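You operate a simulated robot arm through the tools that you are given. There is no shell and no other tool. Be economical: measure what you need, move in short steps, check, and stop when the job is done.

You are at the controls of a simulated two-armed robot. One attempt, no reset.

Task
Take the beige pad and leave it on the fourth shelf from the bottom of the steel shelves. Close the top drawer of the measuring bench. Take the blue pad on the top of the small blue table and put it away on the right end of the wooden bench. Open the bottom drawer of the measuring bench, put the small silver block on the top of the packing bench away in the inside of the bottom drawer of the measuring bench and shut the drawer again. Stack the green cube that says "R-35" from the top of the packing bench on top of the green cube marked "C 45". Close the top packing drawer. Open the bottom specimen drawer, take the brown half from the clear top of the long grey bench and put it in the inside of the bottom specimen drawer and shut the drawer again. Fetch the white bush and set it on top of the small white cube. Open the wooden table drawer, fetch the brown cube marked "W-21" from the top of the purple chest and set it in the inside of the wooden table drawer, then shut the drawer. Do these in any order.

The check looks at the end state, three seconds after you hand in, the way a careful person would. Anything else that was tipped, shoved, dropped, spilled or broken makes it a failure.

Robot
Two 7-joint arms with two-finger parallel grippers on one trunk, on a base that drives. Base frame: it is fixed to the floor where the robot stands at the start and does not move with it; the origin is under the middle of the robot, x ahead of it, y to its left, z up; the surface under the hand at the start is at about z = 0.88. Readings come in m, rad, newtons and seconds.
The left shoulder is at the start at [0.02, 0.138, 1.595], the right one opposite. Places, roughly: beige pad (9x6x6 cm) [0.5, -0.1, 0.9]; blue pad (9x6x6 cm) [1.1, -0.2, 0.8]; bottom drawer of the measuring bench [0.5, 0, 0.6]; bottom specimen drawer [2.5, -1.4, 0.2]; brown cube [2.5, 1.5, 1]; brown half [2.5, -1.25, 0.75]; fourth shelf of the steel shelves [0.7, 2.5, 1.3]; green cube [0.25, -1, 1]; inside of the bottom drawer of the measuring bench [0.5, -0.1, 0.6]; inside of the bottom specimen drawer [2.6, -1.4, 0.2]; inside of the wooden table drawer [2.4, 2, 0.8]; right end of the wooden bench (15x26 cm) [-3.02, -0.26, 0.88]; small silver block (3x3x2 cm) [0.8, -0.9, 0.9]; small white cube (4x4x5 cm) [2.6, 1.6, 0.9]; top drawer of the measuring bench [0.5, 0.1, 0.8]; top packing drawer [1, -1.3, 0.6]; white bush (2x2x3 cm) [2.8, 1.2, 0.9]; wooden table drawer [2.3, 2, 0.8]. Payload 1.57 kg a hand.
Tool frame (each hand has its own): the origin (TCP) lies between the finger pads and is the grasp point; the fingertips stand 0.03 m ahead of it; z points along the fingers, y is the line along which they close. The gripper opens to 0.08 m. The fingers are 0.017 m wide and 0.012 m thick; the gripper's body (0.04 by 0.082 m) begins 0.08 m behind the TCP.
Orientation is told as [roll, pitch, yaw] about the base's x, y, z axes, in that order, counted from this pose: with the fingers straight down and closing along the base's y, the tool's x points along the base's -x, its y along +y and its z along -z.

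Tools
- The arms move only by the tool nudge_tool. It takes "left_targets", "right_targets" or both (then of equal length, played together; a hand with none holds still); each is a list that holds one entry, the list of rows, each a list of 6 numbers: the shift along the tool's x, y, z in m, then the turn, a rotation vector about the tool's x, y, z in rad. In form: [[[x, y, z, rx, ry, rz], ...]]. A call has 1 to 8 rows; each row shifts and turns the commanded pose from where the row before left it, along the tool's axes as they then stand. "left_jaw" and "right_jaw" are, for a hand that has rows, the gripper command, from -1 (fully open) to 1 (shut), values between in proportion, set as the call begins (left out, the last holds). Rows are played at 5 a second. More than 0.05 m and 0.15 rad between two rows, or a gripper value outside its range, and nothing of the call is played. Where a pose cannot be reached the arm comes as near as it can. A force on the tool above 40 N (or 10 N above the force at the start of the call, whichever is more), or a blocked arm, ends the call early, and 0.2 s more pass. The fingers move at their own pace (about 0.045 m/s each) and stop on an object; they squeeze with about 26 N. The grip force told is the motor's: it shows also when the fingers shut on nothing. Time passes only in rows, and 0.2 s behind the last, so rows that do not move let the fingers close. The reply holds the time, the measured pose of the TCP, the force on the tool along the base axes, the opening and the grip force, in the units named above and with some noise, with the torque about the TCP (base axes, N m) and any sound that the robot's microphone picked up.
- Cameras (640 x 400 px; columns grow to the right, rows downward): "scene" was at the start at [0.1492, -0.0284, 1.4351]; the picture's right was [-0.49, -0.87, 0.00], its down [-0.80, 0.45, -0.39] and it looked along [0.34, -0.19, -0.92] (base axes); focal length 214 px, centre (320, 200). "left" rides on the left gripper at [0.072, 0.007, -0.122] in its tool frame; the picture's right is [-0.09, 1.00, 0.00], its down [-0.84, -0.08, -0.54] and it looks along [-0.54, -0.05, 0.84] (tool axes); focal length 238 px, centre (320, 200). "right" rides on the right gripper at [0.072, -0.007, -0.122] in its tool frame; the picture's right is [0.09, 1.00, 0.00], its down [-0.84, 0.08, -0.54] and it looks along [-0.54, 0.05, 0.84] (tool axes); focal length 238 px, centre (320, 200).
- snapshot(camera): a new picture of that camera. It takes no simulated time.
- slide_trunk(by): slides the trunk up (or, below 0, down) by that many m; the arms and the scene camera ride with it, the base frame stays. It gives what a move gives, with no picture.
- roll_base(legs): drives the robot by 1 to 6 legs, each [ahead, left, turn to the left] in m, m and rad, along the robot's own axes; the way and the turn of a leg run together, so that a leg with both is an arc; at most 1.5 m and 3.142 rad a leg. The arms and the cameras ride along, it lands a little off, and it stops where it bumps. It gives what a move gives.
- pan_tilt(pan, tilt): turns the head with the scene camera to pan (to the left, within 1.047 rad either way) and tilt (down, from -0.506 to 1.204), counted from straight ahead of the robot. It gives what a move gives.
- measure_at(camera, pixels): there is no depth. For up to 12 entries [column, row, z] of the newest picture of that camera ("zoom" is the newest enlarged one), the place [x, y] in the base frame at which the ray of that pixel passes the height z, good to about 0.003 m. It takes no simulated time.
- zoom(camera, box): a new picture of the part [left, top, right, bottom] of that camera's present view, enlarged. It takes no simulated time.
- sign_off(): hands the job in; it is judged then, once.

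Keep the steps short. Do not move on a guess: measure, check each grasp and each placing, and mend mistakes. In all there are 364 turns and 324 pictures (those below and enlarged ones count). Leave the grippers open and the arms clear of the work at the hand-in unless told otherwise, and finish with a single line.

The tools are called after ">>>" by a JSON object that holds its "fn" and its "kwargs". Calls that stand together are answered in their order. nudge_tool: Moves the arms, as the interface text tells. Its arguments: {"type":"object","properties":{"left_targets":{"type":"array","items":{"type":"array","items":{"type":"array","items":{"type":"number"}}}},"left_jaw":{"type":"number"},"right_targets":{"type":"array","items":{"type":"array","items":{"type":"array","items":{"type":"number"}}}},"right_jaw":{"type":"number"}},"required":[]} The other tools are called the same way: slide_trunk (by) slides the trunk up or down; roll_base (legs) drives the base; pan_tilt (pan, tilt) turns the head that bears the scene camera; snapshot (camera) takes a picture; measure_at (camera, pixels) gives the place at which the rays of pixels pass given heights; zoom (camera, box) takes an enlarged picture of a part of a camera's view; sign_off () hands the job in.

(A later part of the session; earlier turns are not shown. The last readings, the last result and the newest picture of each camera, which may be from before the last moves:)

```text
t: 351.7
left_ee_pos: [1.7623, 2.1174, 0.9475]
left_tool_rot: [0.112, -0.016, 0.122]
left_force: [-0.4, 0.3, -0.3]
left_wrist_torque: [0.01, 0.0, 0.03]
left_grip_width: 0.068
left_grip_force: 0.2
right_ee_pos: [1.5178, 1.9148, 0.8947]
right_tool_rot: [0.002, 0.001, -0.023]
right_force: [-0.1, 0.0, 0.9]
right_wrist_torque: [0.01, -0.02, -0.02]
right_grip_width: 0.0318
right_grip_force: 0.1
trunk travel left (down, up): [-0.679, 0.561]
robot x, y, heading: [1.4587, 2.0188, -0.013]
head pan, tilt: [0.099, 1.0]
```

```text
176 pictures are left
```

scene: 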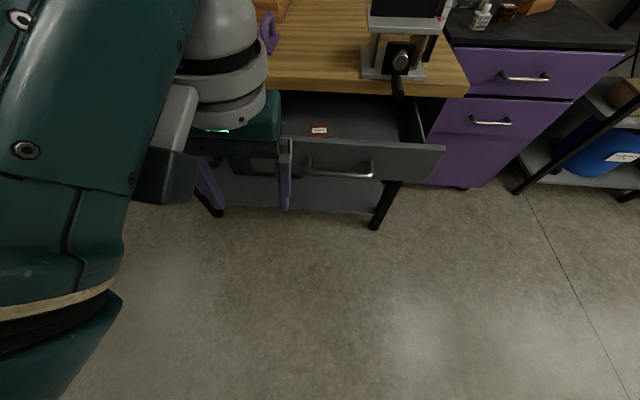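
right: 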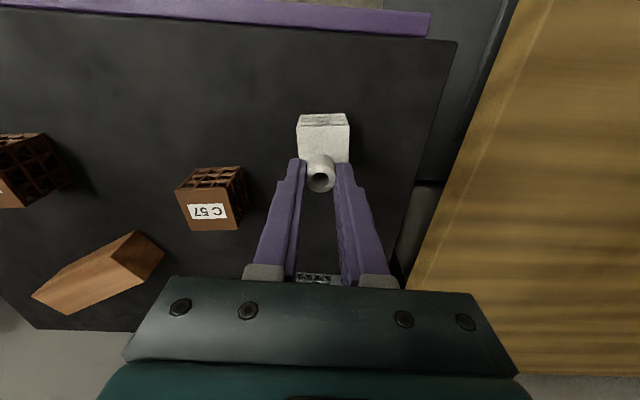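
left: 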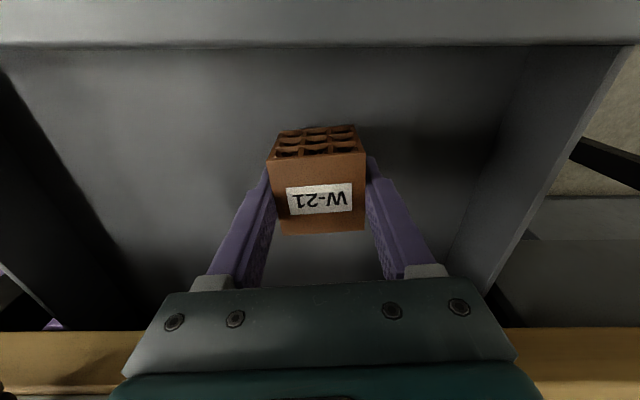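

Cube is in the drawer. Straighten the left hand with slight forward tilt, fingers closed, lower to handle height and push the drawer shut.

>>> {"fn": "nudge_tool", "kwargs": {"left_targets": [[[0, 0, 0.03, 0.055, -0.06, 0.06], [0, 0, 0.03, 0.055, -0.06, 0.06], [0, 0, 0.04, 0, -0.06, 0], [0, 0, 0.04, 0, 0, 0], [0, 0, 0, 0, 0, 0]]], "left_jaw": 1}}

>>> {"fn": "roll_base", "kwargs": {"legs": [[0, -0.1, 0.013]]}}

>>> {"fn": "snapshot", "kwargs": {"camera": "left"}}

```text
t: 352.9
left_ee_pos: [1.7788, 2.1222, 0.8101]
left_tool_rot: [0.01, -0.189, -0.008]
left_force: [-0.2, 0.0, 0.8]
left_wrist_torque: [-0.03, -0.02, 0.02]
left_grip_width: 0.0
left_grip_force: 21.5
right_ee_pos: [1.5177, 1.9152, 0.8954]
right_tool_rot: [0.0, -0.001, -0.022]
right_force: [0.0, 0.2, 0.9]
right_wrist_torque: [0.02, 0.04, 0.03]
right_grip_width: 0.032
right_grip_force: 0.0
trunk travel left (down, up): [-0.679, 0.561]
robot x, y, heading: [1.4567, 2.0182, -0.013]
head pan, tilt: [0.099, 1.0]
```

```text
t: 354.0
left_ee_pos: [1.7775, 2.024, 0.8111]
left_tool_rot: [0.011, -0.189, 0.006]
left_force: [0.9, -0.2, 0.2]
left_wrist_torque: [-0.01, 0.02, 0.01]
left_grip_width: 0.0001
left_grip_force: 21.7
right_ee_pos: [1.5193, 1.8164, 0.8954]
right_tool_rot: [0.002, 0.0, -0.01]
right_force: [-0.6, -0.1, -0.5]
right_wrist_torque: [0.01, 0.01, 0.03]
right_grip_width: 0.0319
right_grip_force: 0.0
trunk travel left (down, up): [-0.679, 0.561]
robot x, y, heading: [1.4555, 1.9121, 0.003]
head pan, tilt: [0.099, 1.0]
```

```text
175 pictures are left
```

left: 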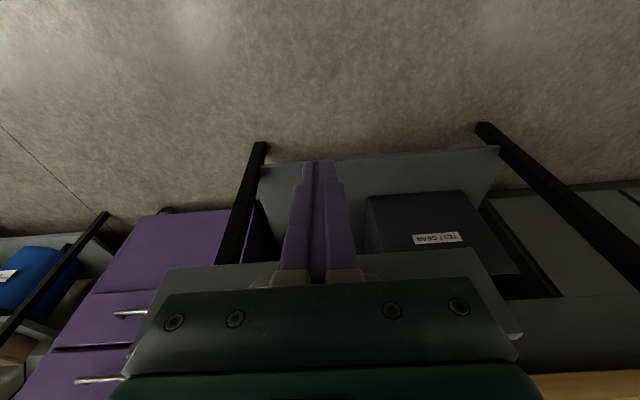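

>>> {"fn": "slide_trunk", "kwargs": {"by": -0.008}}

>>> {"fn": "roll_base", "kwargs": {"legs": [[0.2, 0, 0]]}}

>>> {"fn": "snapshot", "kwargs": {"camera": "scene"}}

>>> {"fn": "snapshot", "kwargs": {"camera": "left"}}

```text
t: 354.6
left_ee_pos: [1.7775, 2.0251, 0.8028]
left_tool_rot: [0.013, -0.189, 0.004]
left_force: [-0.9, 0.2, 0.4]
left_wrist_torque: [0.01, 0.01, 0.0]
left_grip_width: 0.0
left_grip_force: 21.3
right_ee_pos: [1.52, 1.8162, 0.8874]
right_tool_rot: [0.001, 0.0, -0.01]
right_force: [-0.1, -0.4, -0.2]
right_wrist_torque: [0.02, -0.03, -0.01]
right_grip_width: 0.0319
right_grip_force: 0.0
trunk travel left (down, up): [-0.671, 0.569]
robot x, y, heading: [1.4577, 1.9179, 0.001]
head pan, tilt: [0.099, 1.0]
```

```text
t: 356.2
left_ee_pos: [1.9744, 2.0262, 0.8026]
left_tool_rot: [0.012, -0.187, 0.009]
left_force: [-0.4, -0.4, 0.0]
left_wrist_torque: [0.0, 0.04, -0.01]
left_grip_width: 0.0
left_grip_force: 20.9
right_ee_pos: [1.7159, 1.8175, 0.8872]
right_tool_rot: [0.003, 0.002, -0.007]
right_force: [0.2, 0.5, 0.0]
right_wrist_torque: [-0.02, 0.0, 0.02]
right_grip_width: 0.0319
right_grip_force: 0.1
trunk travel left (down, up): [-0.671, 0.569]
robot x, y, heading: [1.6552, 1.9173, -0.001]
head pan, tilt: [0.099, 1.0]
```

```text
174 pictures are left
```

scene: 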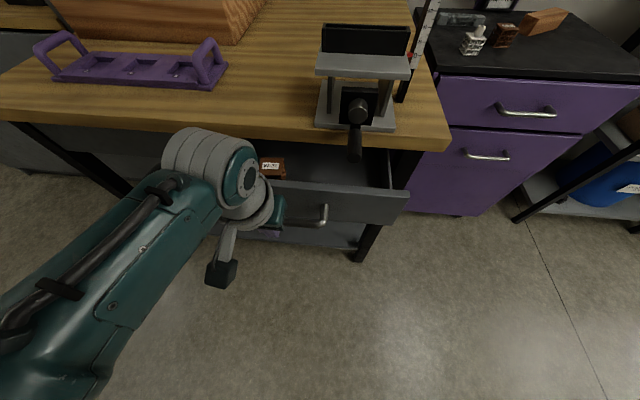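

```text
173 pictures are left
```

left: 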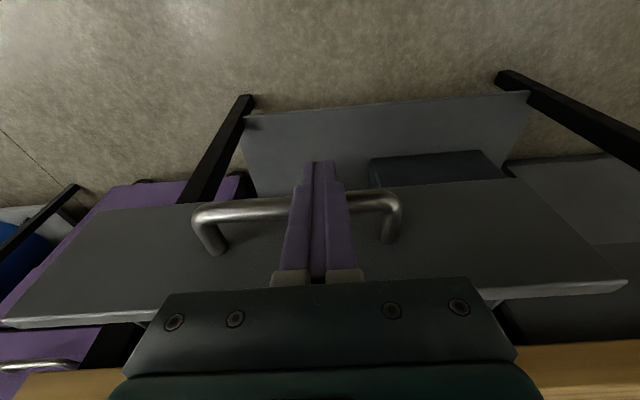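

>>> {"fn": "roll_base", "kwargs": {"legs": [[0.11, 0, 0]]}}

>>> {"fn": "nudge_tool", "kwargs": {"left_targets": [[[-0.015, 0, 0.003, 0, 0, 0], [-0.015, 0, 0.003, 0, 0, 0], [-0.015, 0, 0.003, 0, 0, 0], [-0.015, 0, 0.003, 0, 0, 0]]]}}

>>> {"fn": "snapshot", "kwargs": {"camera": "left"}}

>>> {"fn": "snapshot", "kwargs": {"camera": "scene"}}

```text
t: 357.4
left_ee_pos: [2.086, 2.0263, 0.8022]
left_tool_rot: [0.011, -0.187, 0.008]
left_force: [0.4, -0.6, -0.4]
left_wrist_torque: [-0.01, 0.0, 0.0]
left_grip_width: 0.0001
left_grip_force: 21.7
right_ee_pos: [1.8276, 1.817, 0.8877]
right_tool_rot: [0.002, 0.001, -0.011]
right_force: [0.0, 0.0, -0.4]
right_wrist_torque: [-0.04, -0.01, 0.02]
right_grip_width: 0.0322
right_grip_force: 0.1
trunk travel left (down, up): [-0.671, 0.569]
robot x, y, heading: [1.7665, 1.9164, -0.003]
head pan, tilt: [0.099, 1.0]
```

```text
t: 358.2
left_ee_pos: [2.1089, 2.0277, 0.7948]
left_tool_rot: [0.013, -0.143, 0.007]
left_force: [-16.0, 0.5, 1.0]
left_wrist_torque: [0.14, 0.02, 0.03]
left_grip_width: 0.0
left_grip_force: 21.1
right_ee_pos: [1.8229, 1.8158, 0.8863]
right_tool_rot: [0.001, 0.004, -0.008]
right_force: [-0.3, 0.2, -0.6]
right_wrist_torque: [-0.02, -0.01, 0.0]
right_grip_width: 0.0321
right_grip_force: 0.0
trunk travel left (down, up): [-0.671, 0.569]
robot x, y, heading: [1.7691, 1.9164, 0.001]
head pan, tilt: [0.099, 1.0]
stopped in row 4 (left hand): the force on the tool passed its limit at 45 N (the readings are from after the stop); the commanded pose is now the measured one
```

```text
172 pictures are left
```

left: 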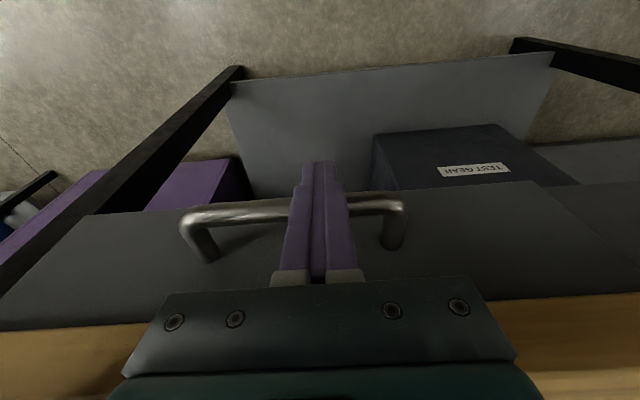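

```text
171 pictures are left
```

scene: 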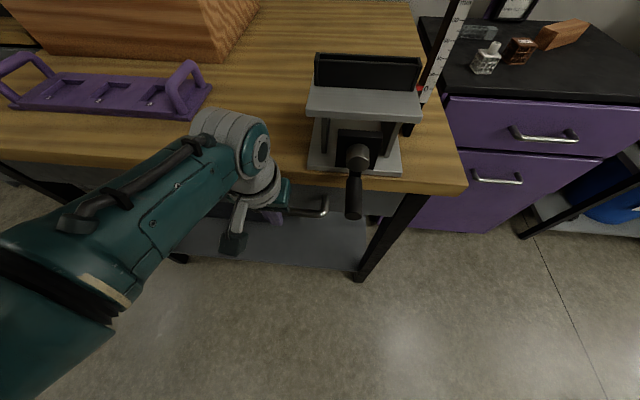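

Drawer shut (45 N stop on the handle). Back off, raise, and go to the small blue table for the blue pad.

>>> {"fn": "roll_base", "kwargs": {"legs": [[-0.3, 0, 0]]}}

>>> {"fn": "slide_trunk", "kwargs": {"by": 0.36}}

>>> {"fn": "nudge_tool", "kwargs": {"left_targets": [[[0, 0, -0.03, 0, 0.07, 0], [0, 0, -0.03, 0, 0.07, 0], [0, 0, 0, 0, 0, 0]]], "left_jaw": -1}}

>>> {"fn": "roll_base", "kwargs": {"legs": [[0, -1.4, 0], [0.1, 0, 0], [0, 0, 3.14]]}}

>>> {"fn": "pan_tilt", "kwargs": {"pan": 0.3, "tilt": 0.8}}

>>> {"fn": "snapshot", "kwargs": {"camera": "scene"}}

```text
t: 360.2
left_ee_pos: [1.822, 2.0265, 0.7984]
left_tool_rot: [0.012, -0.16, 0.013]
left_force: [-0.8, -0.1, 0.5]
left_wrist_torque: [0.0, 0.0, 0.02]
left_grip_width: 0.0
left_grip_force: 21.4
right_ee_pos: [1.5312, 1.816, 0.8877]
right_tool_rot: [0.001, 0.001, -0.002]
right_force: [0.0, -0.2, 0.4]
right_wrist_torque: [-0.01, 0.0, 0.0]
right_grip_width: 0.0321
right_grip_force: 0.1
trunk travel left (down, up): [-0.671, 0.569]
robot x, y, heading: [1.4701, 1.9136, 0.004]
head pan, tilt: [0.099, 1.0]
```

```text
t: 363.7
left_ee_pos: [1.823, 2.0268, 1.1567]
left_tool_rot: [0.011, -0.161, 0.014]
left_force: [-0.5, 0.5, -0.2]
left_wrist_torque: [-0.02, -0.01, 0.0]
left_grip_width: 0.0
left_grip_force: 21.6
right_ee_pos: [1.5309, 1.8143, 1.2466]
right_tool_rot: [0.001, -0.002, -0.004]
right_force: [-0.4, 0.4, 0.5]
right_wrist_torque: [-0.03, 0.03, -0.02]
right_grip_width: 0.0321
right_grip_force: 0.0
trunk travel left (down, up): [-1.031, 0.209]
robot x, y, heading: [1.465, 1.9148, 0.01]
head pan, tilt: [0.099, 1.0]
```

```text
t: 364.5
left_ee_pos: [1.8132, 2.0258, 1.2178]
left_tool_rot: [0.011, -0.02, 0.014]
left_force: [-0.3, 0.5, 0.3]
left_wrist_torque: [-0.03, 0.01, 0.03]
left_grip_width: 0.068
left_grip_force: 0.1
right_ee_pos: [1.5307, 1.816, 1.2469]
right_tool_rot: [0.002, 0.0, -0.004]
right_force: [0.3, -0.1, 0.1]
right_wrist_torque: [0.03, -0.01, -0.03]
right_grip_width: 0.032
right_grip_force: 0.0
trunk travel left (down, up): [-1.031, 0.209]
robot x, y, heading: [1.4706, 1.9146, 0.006]
head pan, tilt: [0.099, 1.0]
```

```text
t: 379.8
left_ee_pos: [1.2411, 0.3654, 1.2165]
left_tool_rot: [0.012, -0.022, -3.081]
left_force: [0.6, 0.1, 0.5]
left_wrist_torque: [0.03, 0.01, 0.01]
left_grip_width: 0.0801
left_grip_force: 0.0
right_ee_pos: [1.5115, 0.5912, 1.2472]
right_tool_rot: [0.003, 0.002, -3.097]
right_force: [0.6, -0.8, 0.1]
right_wrist_torque: [0.01, 0.0, -0.02]
right_grip_width: 0.0319
right_grip_force: 0.1
trunk travel left (down, up): [-1.031, 0.209]
robot x, y, heading: [1.5757, 0.4937, -3.086]
head pan, tilt: [0.099, 1.0]
```

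```text
t: 380.5
left_ee_pos: [1.2401, 0.3663, 1.2173]
left_tool_rot: [0.013, -0.021, -3.08]
left_force: [0.2, 0.6, -0.1]
left_wrist_torque: [-0.01, -0.05, -0.01]
left_grip_width: 0.0801
left_grip_force: 0.1
right_ee_pos: [1.5124, 0.5899, 1.2466]
right_tool_rot: [0.002, -0.001, -3.098]
right_force: [0.6, -0.1, -0.1]
right_wrist_torque: [0.02, 0.0, 0.03]
right_grip_width: 0.032
right_grip_force: 0.1
trunk travel left (down, up): [-1.031, 0.209]
robot x, y, heading: [1.5803, 0.4943, -3.086]
head pan, tilt: [0.3, 0.799]
```

```text
170 pictures are left
```

scene: 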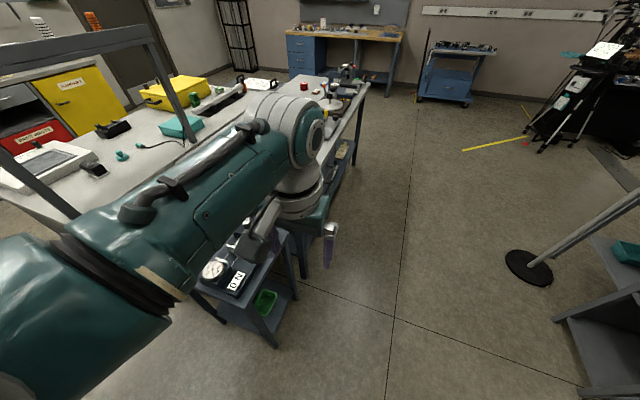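

>>> {"fn": "roll_base", "kwargs": {"legs": [[0.0, 0.5, -0.05]]}}

>>> {"fn": "snapshot", "kwargs": {"camera": "left"}}

>>> {"fn": "pan_tilt", "kwargs": {"pan": 0.1, "tilt": 1.1}}

>>> {"fn": "snapshot", "kwargs": {"camera": "scene"}}

```text
t: 383.4
left_ee_pos: [1.2498, -0.1094, 1.2181]
left_tool_rot: [0.013, -0.02, -3.129]
left_force: [-0.1, 0.2, 0.4]
left_wrist_torque: [0.0, -0.03, 0.0]
left_grip_width: 0.0802
left_grip_force: 0.1
right_ee_pos: [1.5317, 0.0999, 1.2481]
right_tool_rot: [0.0, -0.001, 3.136]
right_force: [-0.8, 0.3, -0.5]
right_wrist_torque: [-0.02, -0.01, 0.02]
right_grip_width: 0.032
right_grip_force: 0.1
trunk travel left (down, up): [-1.031, 0.209]
robot x, y, heading: [1.5904, 0.0024, -3.132]
head pan, tilt: [0.3, 0.799]
```

```text
169 pictures are left
```

left: 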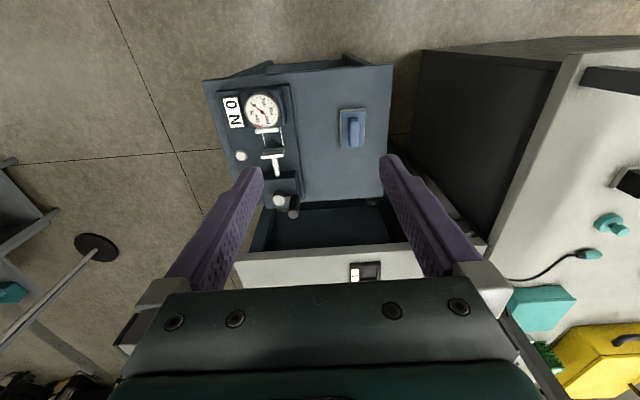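

```text
t: 384.2
left_ee_pos: [1.2486, -0.1107, 1.2172]
left_tool_rot: [0.012, -0.02, -3.129]
left_force: [0.3, -0.2, 0.3]
left_wrist_torque: [-0.04, -0.03, 0.01]
left_grip_width: 0.08
left_grip_force: 0.1
right_ee_pos: [1.5322, 0.1003, 1.2465]
right_tool_rot: [0.003, 0.001, 3.138]
right_force: [-0.9, -0.3, -0.3]
right_wrist_torque: [0.01, -0.01, -0.02]
right_grip_width: 0.0317
right_grip_force: 0.1
trunk travel left (down, up): [-1.031, 0.209]
robot x, y, heading: [1.5963, 0.0024, -3.135]
head pan, tilt: [0.099, 1.1]
```

```text
168 pictures are left
```

scene: 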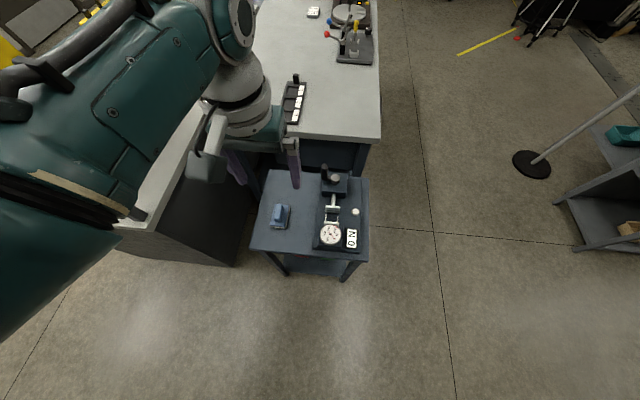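

>>> {"fn": "zoom", "kwargs": {"camera": "left", "box": [315, 95, 395, 160]}}

>>> {"fn": "zoom", "kwargs": {"camera": "scene", "box": [250, 190, 320, 240]}}

>>> {"fn": "measure_at", "kwargs": {"camera": "left", "pixels": [[352, 131, 0.8], [352, 131, 0.84], [393, 100, 0.76], [203, 80, 0.76]]}}

>>> {"fn": "measure_at", "kwargs": {"camera": "scene", "pixels": [[281, 212, 0.8], [281, 212, 0.84], [250, 245, 0.76], [366, 250, 0.76]]}}

```text
6.15 times, centred on (355, 128) of left
```

zoom: 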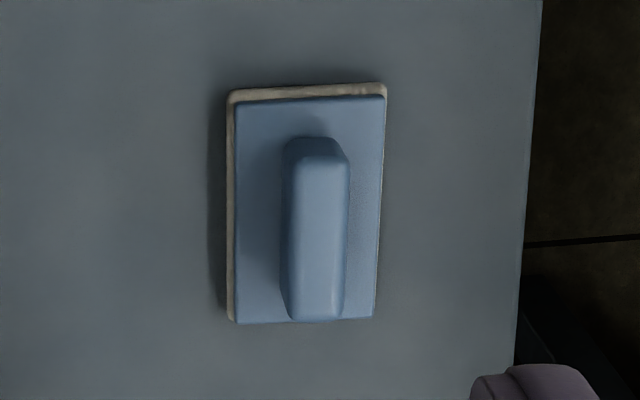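

```text
8.00 times, centred on (285, 215) of scene
```

zoom: 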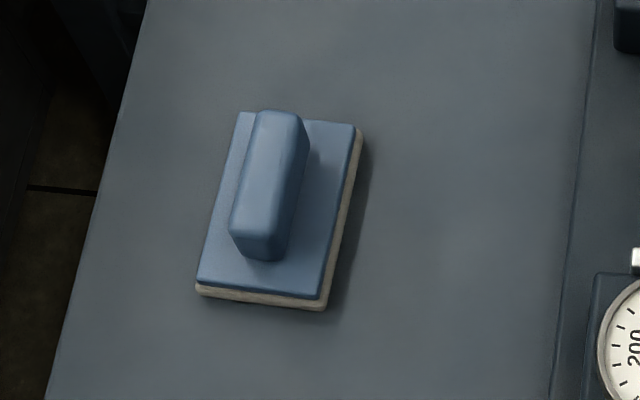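

```text
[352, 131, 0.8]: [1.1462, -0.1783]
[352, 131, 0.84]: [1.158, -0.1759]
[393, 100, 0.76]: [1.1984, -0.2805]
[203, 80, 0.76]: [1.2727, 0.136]
```

```text
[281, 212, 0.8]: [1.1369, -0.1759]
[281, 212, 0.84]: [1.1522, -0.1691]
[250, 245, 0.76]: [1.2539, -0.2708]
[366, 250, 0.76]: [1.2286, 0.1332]
```

>>> {"fn": "measure_at", "kwargs": {"camera": "left", "pixels": [[355, 133.7, 0.8], [355, 133.7, 0.83], [355.8, 120.7, 0.81], [354.5, 146, 0.81]]}}

>>> {"fn": "measure_at", "kwargs": {"camera": "zoom", "pixels": [[270, 180, 0.8], [270, 180, 0.83], [285, 118, 0.81], [250, 240, 0.81], [197, 282, 0.78], [318, 297, 0.78], [355, 126, 0.78], [240, 115, 0.78]]}}

```text
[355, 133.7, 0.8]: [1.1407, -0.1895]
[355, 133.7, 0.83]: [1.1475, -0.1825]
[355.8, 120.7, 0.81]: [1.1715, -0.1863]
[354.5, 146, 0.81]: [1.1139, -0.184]
```

```text
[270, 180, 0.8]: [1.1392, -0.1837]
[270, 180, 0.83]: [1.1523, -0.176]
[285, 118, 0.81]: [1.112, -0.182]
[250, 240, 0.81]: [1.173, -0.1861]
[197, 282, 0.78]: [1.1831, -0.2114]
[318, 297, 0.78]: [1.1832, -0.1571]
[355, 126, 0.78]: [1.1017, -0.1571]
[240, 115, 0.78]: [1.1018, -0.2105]
```

Blue pad ridge centre ≈(1.142,-0.184), along x, top z≈0.807. Move over it and lower.

>>> {"fn": "roll_base", "kwargs": {"legs": [[0.106, 0.074, 0]]}}

>>> {"fn": "slide_trunk", "kwargs": {"by": -0.28}}

>>> {"fn": "snapshot", "kwargs": {"camera": "left"}}

```text
t: 385.5
left_ee_pos: [1.1408, -0.1817, 1.2172]
left_tool_rot: [0.012, -0.02, -3.13]
left_force: [0.2, -0.5, -0.2]
left_wrist_torque: [0.02, -0.01, -0.02]
left_grip_width: 0.08
left_grip_force: 0.1
right_ee_pos: [1.4232, 0.0282, 1.2461]
right_tool_rot: [0.0, 0.0, 3.136]
right_force: [0.2, -0.5, -0.3]
right_wrist_torque: [0.01, -0.02, -0.02]
right_grip_width: 0.0319
right_grip_force: 0.1
trunk travel left (down, up): [-1.031, 0.209]
robot x, y, heading: [1.4815, -0.0713, -3.135]
head pan, tilt: [0.099, 1.1]
```

```text
t: 388.4
left_ee_pos: [1.1419, -0.1815, 0.9365]
left_tool_rot: [0.013, -0.021, -3.13]
left_force: [-0.6, -0.2, -0.8]
left_wrist_torque: [-0.02, -0.04, -0.01]
left_grip_width: 0.0804
left_grip_force: 0.0
right_ee_pos: [1.4235, 0.0283, 0.9671]
right_tool_rot: [0.002, 0.001, 3.135]
right_force: [-0.4, 0.4, 0.9]
right_wrist_torque: [0.01, -0.02, 0.01]
right_grip_width: 0.0321
right_grip_force: 0.1
trunk travel left (down, up): [-0.751, 0.489]
robot x, y, heading: [1.4881, -0.0706, -3.137]
head pan, tilt: [0.099, 1.1]
```

```text
165 pictures are left
```

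left: 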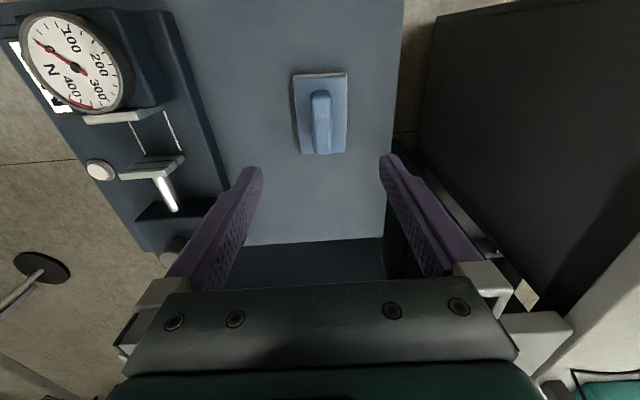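

>>> {"fn": "zoom", "kwargs": {"camera": "left", "box": [280, 60, 360, 165]}}

>>> {"fn": "measure_at", "kwargs": {"camera": "left", "pixels": [[320, 98, 0.807], [323, 152, 0.807], [294, 76, 0.77], [346, 74, 0.77], [346, 152, 0.77]]}}

```text
3.81 times, centred on (320, 112) of left
```

zoom: 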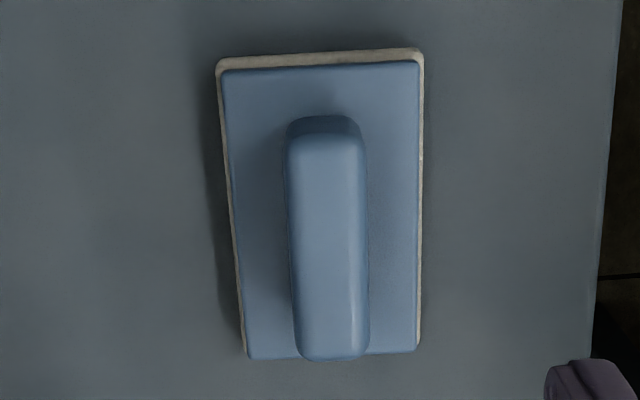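

```text
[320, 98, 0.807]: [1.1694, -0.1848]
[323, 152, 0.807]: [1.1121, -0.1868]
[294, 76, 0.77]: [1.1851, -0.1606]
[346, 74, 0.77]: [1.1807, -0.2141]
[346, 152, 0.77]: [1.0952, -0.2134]
```

>>> {"fn": "nudge_tool", "kwargs": {"left_targets": [[[0, 0.004, 0.04, 0.012, 0.02, 0], [0, 0, 0.04, 0, 0, 0], [0, 0, 0.03, 0, 0, 0], [0, 0, 0.015, 0, 0, 0]]]}}

>>> {"fn": "snapshot", "kwargs": {"camera": "left"}}

```text
t: 389.4
left_ee_pos: [1.1568, -0.1919, 0.8304]
left_tool_rot: [0.0, 0.0, -3.129]
left_force: [1.1, -0.2, -0.1]
left_wrist_torque: [0.0, 0.04, -0.04]
left_grip_width: 0.08
left_grip_force: 0.0
left hand out of reach, approached as far as the arm can: row 3, 4
right_ee_pos: [1.425, 0.0274, 0.9669]
right_tool_rot: [0.001, 0.0, 3.137]
right_force: [0.9, 0.2, 0.8]
right_wrist_torque: [0.0, 0.04, 0.02]
right_grip_width: 0.0321
right_grip_force: 0.1
trunk travel left (down, up): [-0.751, 0.489]
robot x, y, heading: [1.4887, -0.0739, -3.137]
head pan, tilt: [0.099, 1.1]
```

```text
163 pictures are left
```

left: 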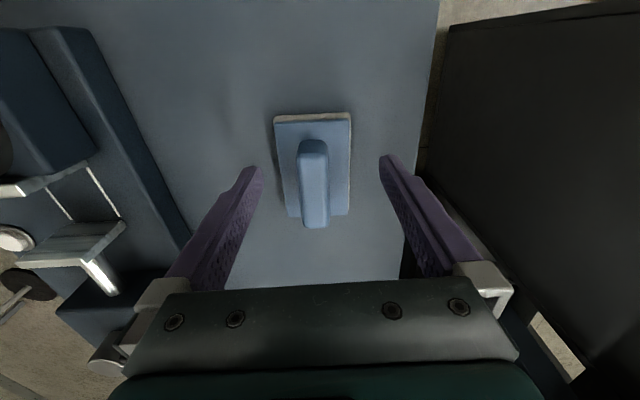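

Out of reach; raise the hand 0.06 and lower the trunk by the same.

>>> {"fn": "nudge_tool", "kwargs": {"left_targets": [[[0, 0, -0.03, 0, 0, 0], [0, 0, -0.03, 0, 0, 0]]]}}

>>> {"fn": "slide_trunk", "kwargs": {"by": -0.04}}

>>> {"fn": "snapshot", "kwargs": {"camera": "left"}}

```text
t: 389.9
left_ee_pos: [1.16, -0.1906, 0.8891]
left_tool_rot: [-0.001, 0.002, -3.13]
left_force: [-0.5, 0.1, -0.2]
left_wrist_torque: [-0.04, 0.01, -0.01]
left_grip_width: 0.0797
left_grip_force: 0.1
right_ee_pos: [1.4242, 0.0286, 0.9675]
right_tool_rot: [0.001, 0.001, 3.137]
right_force: [-0.5, -0.3, 1.2]
right_wrist_torque: [0.0, 0.0, 0.0]
right_grip_width: 0.032
right_grip_force: 0.0
trunk travel left (down, up): [-0.751, 0.489]
robot x, y, heading: [1.4797, -0.0671, -3.136]
head pan, tilt: [0.099, 1.1]
```

```text
t: 390.8
left_ee_pos: [1.16, -0.1898, 0.8502]
left_tool_rot: [0.0, -0.001, -3.129]
left_force: [0.5, -0.4, 0.6]
left_wrist_torque: [0.0, -0.04, 0.0]
left_grip_width: 0.0802
left_grip_force: 0.0
right_ee_pos: [1.4245, 0.0292, 0.926]
right_tool_rot: [0.002, 0.001, 3.137]
right_force: [-0.9, -0.3, 0.0]
right_wrist_torque: [0.0, 0.02, -0.02]
right_grip_width: 0.0321
right_grip_force: 0.0
trunk travel left (down, up): [-0.711, 0.529]
robot x, y, heading: [1.4844, -0.0734, -3.136]
head pan, tilt: [0.099, 1.1]
```

```text
162 pictures are left
```

left: 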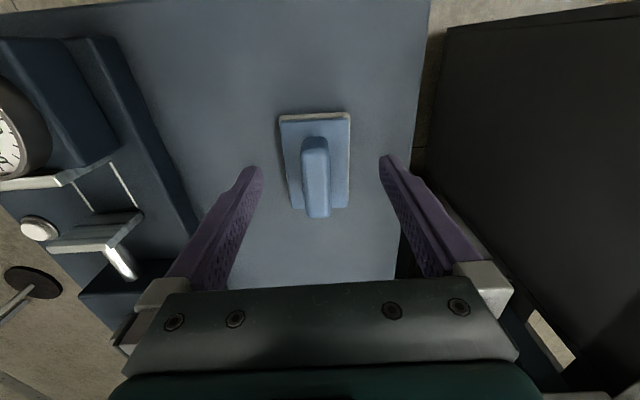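

>>> {"fn": "roll_base", "kwargs": {"legs": [[0.019, -0.004, 0]]}}

>>> {"fn": "slide_trunk", "kwargs": {"by": -0.036}}

>>> {"fn": "snapshot", "kwargs": {"camera": "left"}}

```text
t: 391.6
left_ee_pos: [1.1406, -0.1861, 0.8504]
left_tool_rot: [0.002, 0.0, -3.128]
left_force: [0.5, -0.6, -0.1]
left_wrist_torque: [-0.03, 0.03, -0.05]
left_grip_width: 0.0802
left_grip_force: 0.0
right_ee_pos: [1.4041, 0.0335, 0.9264]
right_tool_rot: [0.001, 0.001, 3.136]
right_force: [-0.7, -0.2, -0.6]
right_wrist_torque: [0.0, -0.04, 0.03]
right_grip_width: 0.0321
right_grip_force: 0.0
trunk travel left (down, up): [-0.711, 0.529]
robot x, y, heading: [1.4666, -0.068, -3.141]
head pan, tilt: [0.099, 1.1]
```

```text
t: 392.4
left_ee_pos: [1.14, -0.1863, 0.8139]
left_tool_rot: [0.0, 0.0, -3.129]
left_force: [-0.4, 0.2, 0.0]
left_wrist_torque: [0.03, -0.02, -0.02]
left_grip_width: 0.08
left_grip_force: 0.0
right_ee_pos: [1.4049, 0.0335, 0.8905]
right_tool_rot: [0.001, -0.001, 3.134]
right_force: [0.8, 0.7, 0.7]
right_wrist_torque: [-0.02, -0.03, 0.02]
right_grip_width: 0.0321
right_grip_force: 0.0
trunk travel left (down, up): [-0.675, 0.565]
robot x, y, heading: [1.4658, -0.0685, -3.137]
head pan, tilt: [0.099, 1.1]
```

```text
161 pictures are left
```

left: 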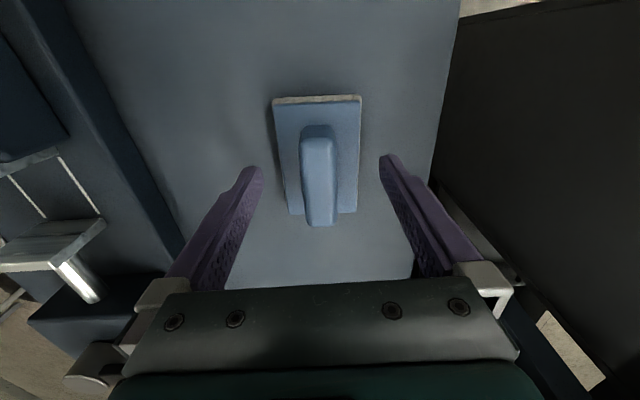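

>>> {"fn": "slide_trunk", "kwargs": {"by": -0.004}}

>>> {"fn": "nudge_tool", "kwargs": {"left_targets": [[[0, 0, 0, 0, 0, 0], [0, 0, 0, 0, 0, 0], [0, 0, 0, 0, 0, 0], [0, 0, 0, 0, 0, 0], [0, 0, 0, 0, 0, 0]]], "left_jaw": 1}}

>>> {"fn": "snapshot", "kwargs": {"camera": "left"}}

```text
t: 392.9
left_ee_pos: [1.141, -0.1858, 0.8099]
left_tool_rot: [-0.001, 0.001, -3.13]
left_force: [0.1, 0.8, 1.1]
left_wrist_torque: [-0.03, 0.02, -0.02]
left_grip_width: 0.0799
left_grip_force: 0.0
right_ee_pos: [1.4045, 0.0323, 0.8861]
right_tool_rot: [0.003, 0.0, 3.138]
right_force: [-0.1, 0.1, 0.3]
right_wrist_torque: [-0.02, 0.01, 0.05]
right_grip_width: 0.0321
right_grip_force: 0.0
trunk travel left (down, up): [-0.671, 0.569]
robot x, y, heading: [1.4694, -0.07, -3.139]
head pan, tilt: [0.099, 1.1]
```

```text
t: 394.1
left_ee_pos: [1.1404, -0.1851, 0.8095]
left_tool_rot: [0.002, -0.001, -3.129]
left_force: [0.3, -0.1, 1.3]
left_wrist_torque: [-0.02, 0.02, 0.02]
left_grip_width: 0.0211
left_grip_force: 26.7
right_ee_pos: [1.4033, 0.033, 0.8866]
right_tool_rot: [0.002, 0.0, 3.138]
right_force: [0.2, 0.9, -0.1]
right_wrist_torque: [-0.03, -0.01, 0.03]
right_grip_width: 0.0322
right_grip_force: 0.1
trunk travel left (down, up): [-0.671, 0.569]
robot x, y, heading: [1.4671, -0.0645, -3.139]
head pan, tilt: [0.099, 1.1]
```

```text
160 pictures are left
```

left: 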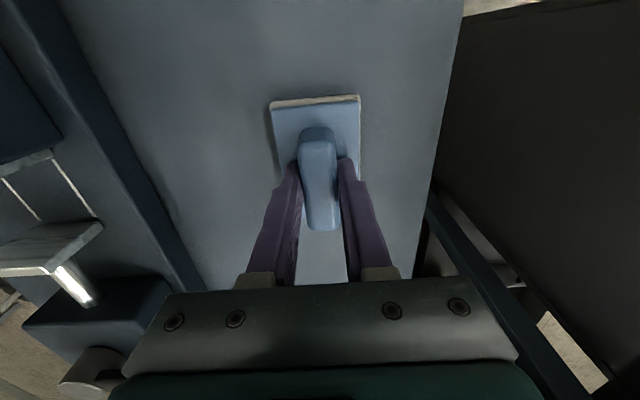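

Gripped (2.1 cm). Lift high and drive west to the wooden bench.

>>> {"fn": "slide_trunk", "kwargs": {"by": 0.4}}

>>> {"fn": "slide_trunk", "kwargs": {"by": 0.14}}

>>> {"fn": "roll_base", "kwargs": {"legs": [[0, -0.1, 0], [1.5, 0, 0], [1.3, 0, 0]]}}

>>> {"fn": "pan_tilt", "kwargs": {"pan": 0, "tilt": 0.5}}

>>> {"fn": "snapshot", "kwargs": {"camera": "scene"}}

```text
t: 397.9
left_ee_pos: [1.1402, -0.1871, 1.2104]
left_tool_rot: [-0.001, -0.001, -3.129]
left_force: [0.4, -0.6, -1.2]
left_wrist_torque: [-0.04, 0.0, 0.0]
left_grip_width: 0.021
left_grip_force: 26.2
right_ee_pos: [1.4046, 0.0333, 1.2873]
right_tool_rot: [0.002, 0.002, 3.134]
right_force: [-0.7, -0.5, 0.2]
right_wrist_torque: [0.03, 0.03, -0.03]
right_grip_width: 0.0319
right_grip_force: 0.0
trunk travel left (down, up): [-1.071, 0.169]
robot x, y, heading: [1.4671, -0.065, -3.136]
head pan, tilt: [0.099, 1.1]
```

```text
t: 399.6
left_ee_pos: [1.14, -0.1857, 1.3502]
left_tool_rot: [0.001, 0.0, -3.129]
left_force: [0.8, 0.3, -1.0]
left_wrist_torque: [0.01, 0.0, 0.0]
left_grip_width: 0.0212
left_grip_force: 25.7
right_ee_pos: [1.4048, 0.0325, 1.4278]
right_tool_rot: [0.002, 0.001, 3.136]
right_force: [0.4, -0.3, 1.1]
right_wrist_torque: [0.01, 0.01, 0.02]
right_grip_width: 0.0322
right_grip_force: 0.0
trunk travel left (down, up): [-1.211, 0.029]
robot x, y, heading: [1.463, -0.0662, -3.136]
head pan, tilt: [0.099, 1.1]
```

```text
t: 413.9
left_ee_pos: [-1.6544, -0.0667, 1.3488]
left_tool_rot: [0.0, 0.0, -3.131]
left_force: [-0.6, 1.0, -1.6]
left_wrist_torque: [0.04, 0.0, -0.01]
left_grip_width: 0.021
left_grip_force: 26.1
right_ee_pos: [-1.3896, 0.1497, 1.4274]
right_tool_rot: [0.002, -0.001, 3.133]
right_force: [-0.1, -0.2, 1.4]
right_wrist_torque: [-0.01, 0.0, 0.01]
right_grip_width: 0.0319
right_grip_force: 0.0
trunk travel left (down, up): [-1.211, 0.029]
robot x, y, heading: [-1.3286, 0.0514, -3.135]
head pan, tilt: [0.099, 1.1]
```

```text
t: 414.9
left_ee_pos: [-1.655, -0.0668, 1.3495]
left_tool_rot: [0.001, 0.0, -3.132]
left_force: [0.3, 0.0, -1.5]
left_wrist_torque: [0.02, 0.01, 0.01]
left_grip_width: 0.0209
left_grip_force: 26.0
right_ee_pos: [-1.3899, 0.1517, 1.4275]
right_tool_rot: [0.002, -0.001, 3.132]
right_force: [0.1, -0.2, 0.1]
right_wrist_torque: [-0.01, -0.02, 0.01]
right_grip_width: 0.032
right_grip_force: 0.0
trunk travel left (down, up): [-1.211, 0.029]
robot x, y, heading: [-1.3279, 0.0504, -3.138]
head pan, tilt: [0.0, 0.499]
```

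```text
159 pictures are left
```

scene: 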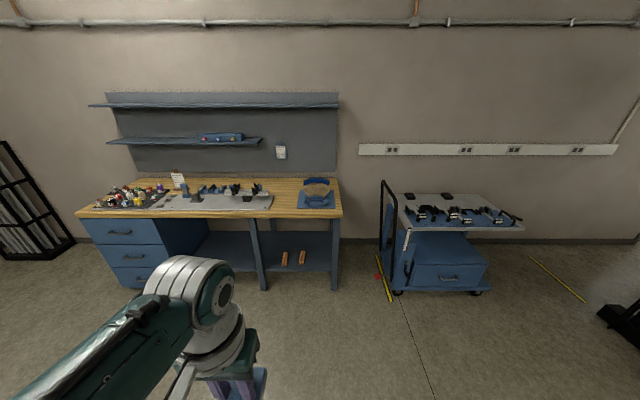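

>>> {"fn": "zoom", "kwargs": {"camera": "scene", "box": [180, 160, 360, 240]}}

>>> {"fn": "measure_at", "kwargs": {"camera": "scene", "pixels": [[317, 200, 0.88], [342, 215, 0.86], [272, 207, 0.88], [334, 209, 0.88], [300, 207, 0.88], [304, 192, 0.88], [332, 192, 0.88], [338, 180, 0.88]]}}

```text
3.56 times, centred on (270, 200) of scene
```

zoom: 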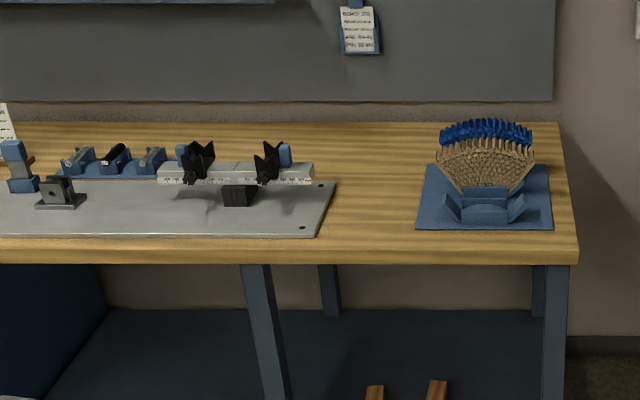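

```text
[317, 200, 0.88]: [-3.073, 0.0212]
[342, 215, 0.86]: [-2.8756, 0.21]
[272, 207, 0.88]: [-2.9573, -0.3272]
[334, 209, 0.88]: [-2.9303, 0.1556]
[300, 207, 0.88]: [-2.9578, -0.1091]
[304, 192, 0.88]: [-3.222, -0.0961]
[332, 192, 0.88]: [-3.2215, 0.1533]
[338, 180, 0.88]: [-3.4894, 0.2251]
```

Free strip on the bench between the steel plate (y≤-0.33) and the blue brush tray (y≥-0.11). Approach.

>>> {"fn": "roll_base", "kwargs": {"legs": [[1.2, 0.18, 0]]}}

>>> {"fn": "pan_tilt", "kwargs": {"pan": 0.1, "tilt": 0.9}}

>>> {"fn": "snapshot", "kwargs": {"camera": "scene"}}

>>> {"fn": "snapshot", "kwargs": {"camera": "left"}}

```text
t: 420.9
left_ee_pos: [-2.8231, -0.2326, 1.3505]
left_tool_rot: [0.0, 0.0, 3.129]
left_force: [-0.6, -0.2, -0.5]
left_wrist_torque: [-0.01, -0.01, -0.02]
left_grip_width: 0.0209
left_grip_force: 25.9
right_ee_pos: [-2.5546, -0.0219, 1.4272]
right_tool_rot: [0.002, 0.001, 3.113]
right_force: [-0.3, 0.4, 1.0]
right_wrist_torque: [0.0, 0.0, 0.0]
right_grip_width: 0.032
right_grip_force: 0.0
trunk travel left (down, up): [-1.211, 0.029]
robot x, y, heading: [-2.4943, -0.1235, 3.117]
head pan, tilt: [0.0, 0.499]
```

```text
t: 421.7
left_ee_pos: [-2.8236, -0.2341, 1.3505]
left_tool_rot: [0.0, 0.001, 3.13]
left_force: [0.2, -0.3, -1.5]
left_wrist_torque: [-0.02, 0.03, 0.0]
left_grip_width: 0.0211
left_grip_force: 26.3
right_ee_pos: [-2.5551, -0.021, 1.4271]
right_tool_rot: [0.002, 0.002, 3.112]
right_force: [-0.3, -0.2, -0.3]
right_wrist_torque: [-0.03, 0.01, -0.04]
right_grip_width: 0.032
right_grip_force: 0.0
trunk travel left (down, up): [-1.211, 0.029]
robot x, y, heading: [-2.5011, -0.1248, 3.123]
head pan, tilt: [0.099, 0.901]
```

```text
157 pictures are left
```

scene: 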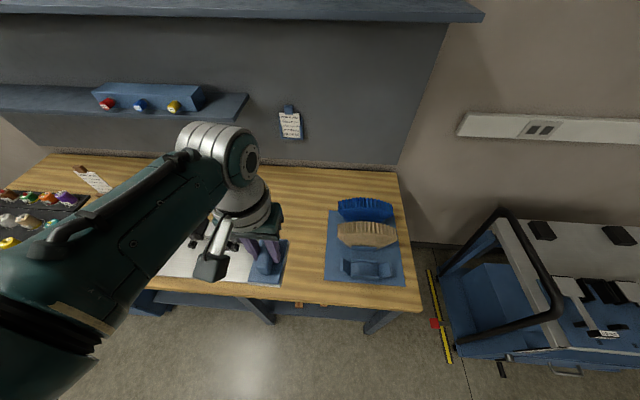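

```text
156 pictures are left
```

left: 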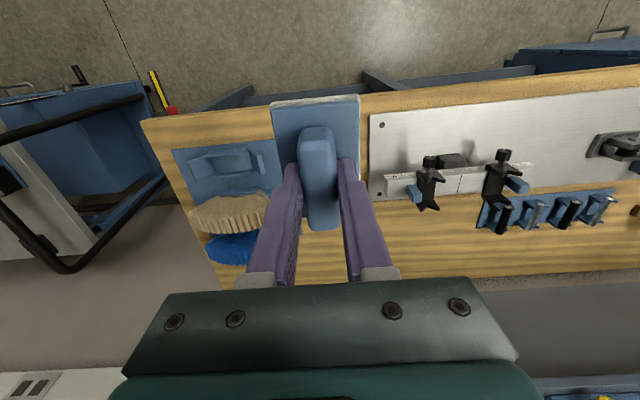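

>>> {"fn": "measure_at", "kwargs": {"camera": "left", "pixels": [[370, 115, 0.885], [370, 200, 0.885], [274, 141, 0.885], [172, 150, 0.885], [142, 118, 0.88], [365, 93, 0.88], [390, 185, 0.93]]}}

>>> {"fn": "measure_at", "kwargs": {"camera": "scene", "pixels": [[324, 281, 0.88], [331, 212, 0.88], [405, 285, 0.88], [422, 312, 0.86], [300, 175, 0.88], [287, 290, 0.88]]}}

```text
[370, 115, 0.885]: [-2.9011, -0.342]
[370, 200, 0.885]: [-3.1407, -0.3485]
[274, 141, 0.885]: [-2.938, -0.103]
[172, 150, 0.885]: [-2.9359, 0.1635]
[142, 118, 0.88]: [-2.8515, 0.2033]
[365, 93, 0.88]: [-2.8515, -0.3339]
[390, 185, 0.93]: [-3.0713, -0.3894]
```

```text
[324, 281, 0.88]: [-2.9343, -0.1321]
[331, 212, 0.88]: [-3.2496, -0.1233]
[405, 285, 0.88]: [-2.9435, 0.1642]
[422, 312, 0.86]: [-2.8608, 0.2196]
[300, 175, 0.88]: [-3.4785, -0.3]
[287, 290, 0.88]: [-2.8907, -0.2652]
```

>>> {"fn": "roll_base", "kwargs": {"legs": [[0.196, 0.02, 0.0]]}}

>>> {"fn": "slide_trunk", "kwargs": {"by": -0.34}}

>>> {"fn": "snapshot", "kwargs": {"camera": "scene"}}

>>> {"fn": "snapshot", "kwargs": {"camera": "left"}}

```text
t: 423.3
left_ee_pos: [-3.0212, -0.2496, 1.3493]
left_tool_rot: [0.0, 0.0, 3.132]
left_force: [0.3, 0.2, -1.0]
left_wrist_torque: [-0.01, 0.01, 0.02]
left_grip_width: 0.021
left_grip_force: 26.1
right_ee_pos: [-2.7519, -0.0374, 1.4273]
right_tool_rot: [0.002, 0.0, 3.115]
right_force: [-0.1, -0.3, -1.1]
right_wrist_torque: [0.02, 0.01, -0.01]
right_grip_width: 0.0319
right_grip_force: 0.1
trunk travel left (down, up): [-1.211, 0.029]
robot x, y, heading: [-2.6941, -0.1396, 3.128]
head pan, tilt: [0.099, 0.901]
```

```text
t: 426.7
left_ee_pos: [-3.0216, -0.2494, 1.0093]
left_tool_rot: [0.0, 0.0, 3.129]
left_force: [-0.4, -0.9, 0.0]
left_wrist_torque: [-0.03, 0.02, -0.02]
left_grip_width: 0.0208
left_grip_force: 26.0
right_ee_pos: [-2.7536, -0.0374, 1.0869]
right_tool_rot: [0.0, 0.0, 3.113]
right_force: [0.1, -1.2, -0.5]
right_wrist_torque: [0.0, 0.0, -0.01]
right_grip_width: 0.032
right_grip_force: 0.1
trunk travel left (down, up): [-0.871, 0.369]
robot x, y, heading: [-2.6919, -0.1399, 3.125]
head pan, tilt: [0.099, 0.901]
```

```text
155 pictures are left
```

scene: 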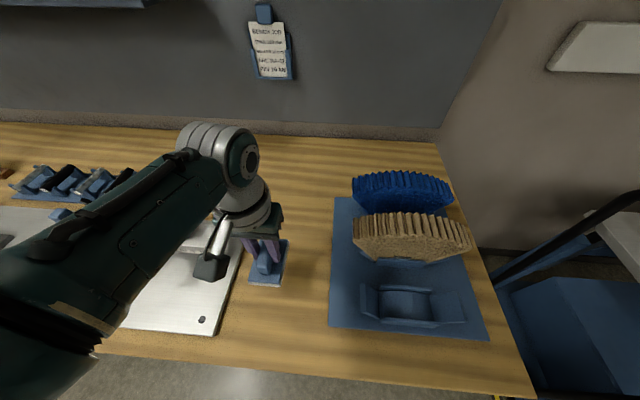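

```text
154 pictures are left
```

left: 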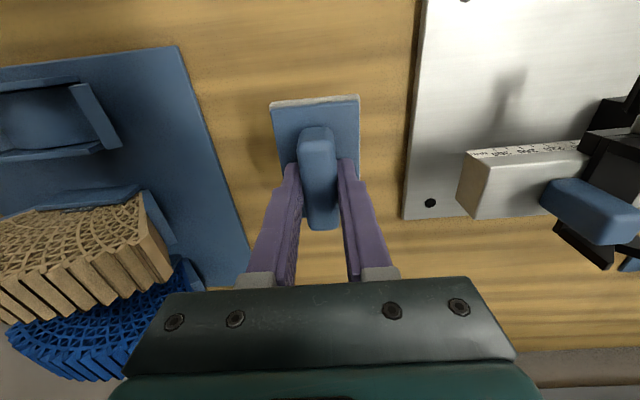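

Well placed between plate and tray. Lower to near contact.

>>> {"fn": "slide_trunk", "kwargs": {"by": -0.055}}

>>> {"fn": "nudge_tool", "kwargs": {"left_targets": [[[0, 0, 0.006, 0, 0, 0], [0, 0, 0.005, 0, 0, 0], [0, 0, 0.004, 0, 0, 0]]]}}

>>> {"fn": "snapshot", "kwargs": {"camera": "left"}}

```text
t: 427.6
left_ee_pos: [-3.0204, -0.2487, 0.9547]
left_tool_rot: [-0.001, 0.0, 3.131]
left_force: [0.2, -0.9, -1.6]
left_wrist_torque: [-0.02, 0.01, 0.05]
left_grip_width: 0.0208
left_grip_force: 26.3
right_ee_pos: [-2.7518, -0.0377, 1.0322]
right_tool_rot: [0.001, 0.0, 3.115]
right_force: [1.1, -0.9, -0.3]
right_wrist_torque: [-0.05, -0.01, -0.01]
right_grip_width: 0.0318
right_grip_force: 0.1
trunk travel left (down, up): [-0.816, 0.424]
robot x, y, heading: [-2.6953, -0.1387, 3.122]
head pan, tilt: [0.099, 0.901]
```

```text
t: 428.4
left_ee_pos: [-3.0213, -0.2518, 0.9399]
left_tool_rot: [0.002, 0.001, 3.132]
left_force: [-0.4, 0.7, -0.9]
left_wrist_torque: [0.01, -0.01, 0.01]
left_grip_width: 0.0209
left_grip_force: 26.5
right_ee_pos: [-2.7532, -0.0367, 1.0307]
right_tool_rot: [0.003, 0.002, 3.113]
right_force: [-0.1, 0.6, 0.8]
right_wrist_torque: [0.02, 0.0, -0.04]
right_grip_width: 0.0319
right_grip_force: 0.0
trunk travel left (down, up): [-0.816, 0.424]
robot x, y, heading: [-2.6917, -0.1404, 3.122]
head pan, tilt: [0.099, 0.901]
```

```text
153 pictures are left
```

left: 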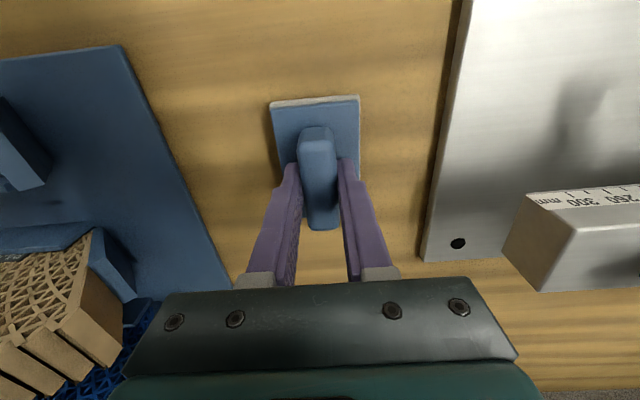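

>>> {"fn": "nudge_tool", "kwargs": {"left_targets": [[[0, 0, 0.003, 0, 0, 0], [0, 0, 0.003, 0, 0, 0], [0, 0, 0.003, 0, 0, 0]]]}}

```text
t: 429.2
left_ee_pos: [-3.0209, -0.2495, 0.9304]
left_tool_rot: [0.0, 0.0, 3.13]
left_force: [0.7, -0.3, -0.8]
left_wrist_torque: [0.0, -0.03, 0.0]
left_grip_width: 0.0209
left_grip_force: 25.4
right_ee_pos: [-2.7532, -0.0371, 1.0316]
right_tool_rot: [0.003, 0.002, 3.111]
right_force: [0.2, -0.2, 0.2]
right_wrist_torque: [-0.01, 0.03, -0.03]
right_grip_width: 0.032
right_grip_force: 0.0
trunk travel left (down, up): [-0.816, 0.424]
robot x, y, heading: [-2.6912, -0.1381, 3.127]
head pan, tilt: [0.099, 0.901]
```

>>> {"fn": "nudge_tool", "kwargs": {"left_targets": [[[0, 0, 0.003, 0, 0, 0], [0, 0, 0.003, 0, 0, 0], [0, 0, 0.003, 0, 0, 0], [0, 0, 0.003, 0, 0, 0]]]}}

```text
t: 429.8
left_ee_pos: [-3.0234, -0.2494, 0.9281]
left_tool_rot: [0.002, 0.002, 3.13]
left_force: [8.4, -1.9, 23.3]
left_wrist_torque: [-0.05, 0.11, 0.02]
left_grip_width: 0.0212
left_grip_force: 26.6
right_ee_pos: [-2.7507, -0.0378, 1.0316]
right_tool_rot: [0.003, 0.0, 3.114]
right_force: [-0.1, 0.0, 0.2]
right_wrist_torque: [0.03, -0.03, 0.01]
right_grip_width: 0.032
right_grip_force: 0.0
trunk travel left (down, up): [-0.816, 0.424]
robot x, y, heading: [-2.6906, -0.139, 3.125]
head pan, tilt: [0.099, 0.901]
stopped in row 3 (left hand): the force on the tool passed its limit at 48 N (the readings are from after the stop); the commanded pose is now the measured one
```

Contact. Release and lift.

>>> {"fn": "nudge_tool", "kwargs": {"left_targets": [[[0, 0, -0.001, 0, 0, 0], [0, 0, 0, 0, 0, 0], [0, 0, 0, 0, 0, 0]]], "left_jaw": -0.2}}

>>> {"fn": "slide_trunk", "kwargs": {"by": 0.35}}

>>> {"fn": "snapshot", "kwargs": {"camera": "left"}}

```text
t: 430.6
left_ee_pos: [-3.0218, -0.2483, 0.929]
left_tool_rot: [-0.001, 0.0, 3.13]
left_force: [-0.4, -0.2, -0.3]
left_wrist_torque: [0.03, -0.02, 0.01]
left_grip_width: 0.0479
left_grip_force: 0.1
right_ee_pos: [-2.7531, -0.0379, 1.0321]
right_tool_rot: [0.002, -0.001, 3.114]
right_force: [-0.6, 0.0, 0.4]
right_wrist_torque: [-0.05, 0.01, 0.0]
right_grip_width: 0.032
right_grip_force: 0.1
trunk travel left (down, up): [-0.816, 0.424]
robot x, y, heading: [-2.6939, -0.1371, 3.125]
head pan, tilt: [0.099, 0.901]
```

```text
t: 434.1
left_ee_pos: [-3.0205, -0.2485, 1.2775]
left_tool_rot: [-0.002, 0.002, 3.131]
left_force: [0.0, -0.4, -1.0]
left_wrist_torque: [-0.02, -0.02, 0.03]
left_grip_width: 0.0482
left_grip_force: 0.0
right_ee_pos: [-2.7524, -0.037, 1.3821]
right_tool_rot: [0.002, 0.001, 3.114]
right_force: [0.3, -0.2, 0.1]
right_wrist_torque: [0.0, -0.01, 0.01]
right_grip_width: 0.0319
right_grip_force: 0.0
trunk travel left (down, up): [-1.166, 0.074]
robot x, y, heading: [-2.6919, -0.1368, 3.122]
head pan, tilt: [0.099, 0.901]
```

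```text
152 pictures are left
```

left: 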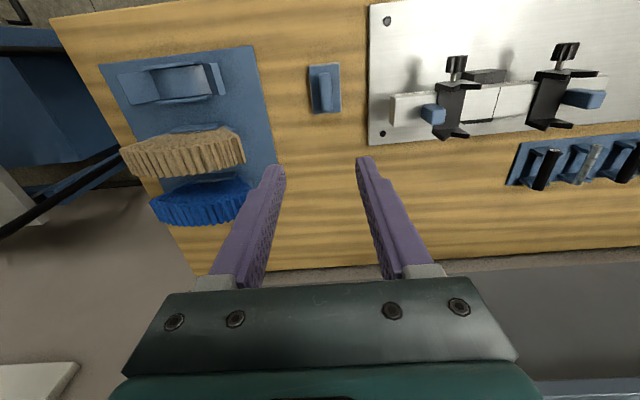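

Blue pad is placed. Last job: specimen drawer. Back off, turn to face +x and drive across (high) to the long grey bench.

>>> {"fn": "roll_base", "kwargs": {"legs": [[-1.0, 0, 0], [0, 0, -3.12], [1.4, 0.1, 0]]}}

>>> {"fn": "roll_base", "kwargs": {"legs": [[1.2, 0, 0], [0.8, 0, 0]]}}

```text
t: 453.0
left_ee_pos: [0.0101, 0.0707, 1.2783]
left_tool_rot: [-0.002, 0.002, 0.019]
left_force: [0.2, 0.5, 1.0]
left_wrist_torque: [0.0, 0.01, -0.02]
left_grip_width: 0.048
left_grip_force: 0.0
right_ee_pos: [-0.2534, -0.1471, 1.382]
right_tool_rot: [0.0, 0.001, -0.003]
right_force: [-0.2, 0.6, -0.3]
right_wrist_torque: [0.0, -0.01, -0.02]
right_grip_width: 0.032
right_grip_force: 0.0
trunk travel left (down, up): [-1.166, 0.074]
robot x, y, heading: [-0.3136, -0.0506, 0.012]
head pan, tilt: [0.099, 0.901]
```

```text
t: 462.8
left_ee_pos: [1.9804, 0.035, 1.2774]
left_tool_rot: [-0.002, 0.001, -0.031]
left_force: [-0.3, 0.4, 0.2]
left_wrist_torque: [0.02, -0.01, 0.02]
left_grip_width: 0.048
left_grip_force: 0.0
right_ee_pos: [1.7073, -0.1708, 1.381]
right_tool_rot: [0.002, -0.002, -0.05]
right_force: [-0.2, -0.2, -0.9]
right_wrist_torque: [0.01, 0.01, -0.01]
right_grip_width: 0.0318
right_grip_force: 0.0
trunk travel left (down, up): [-1.166, 0.074]
robot x, y, heading: [1.6487, -0.0644, -0.038]
head pan, tilt: [0.099, 0.901]
```

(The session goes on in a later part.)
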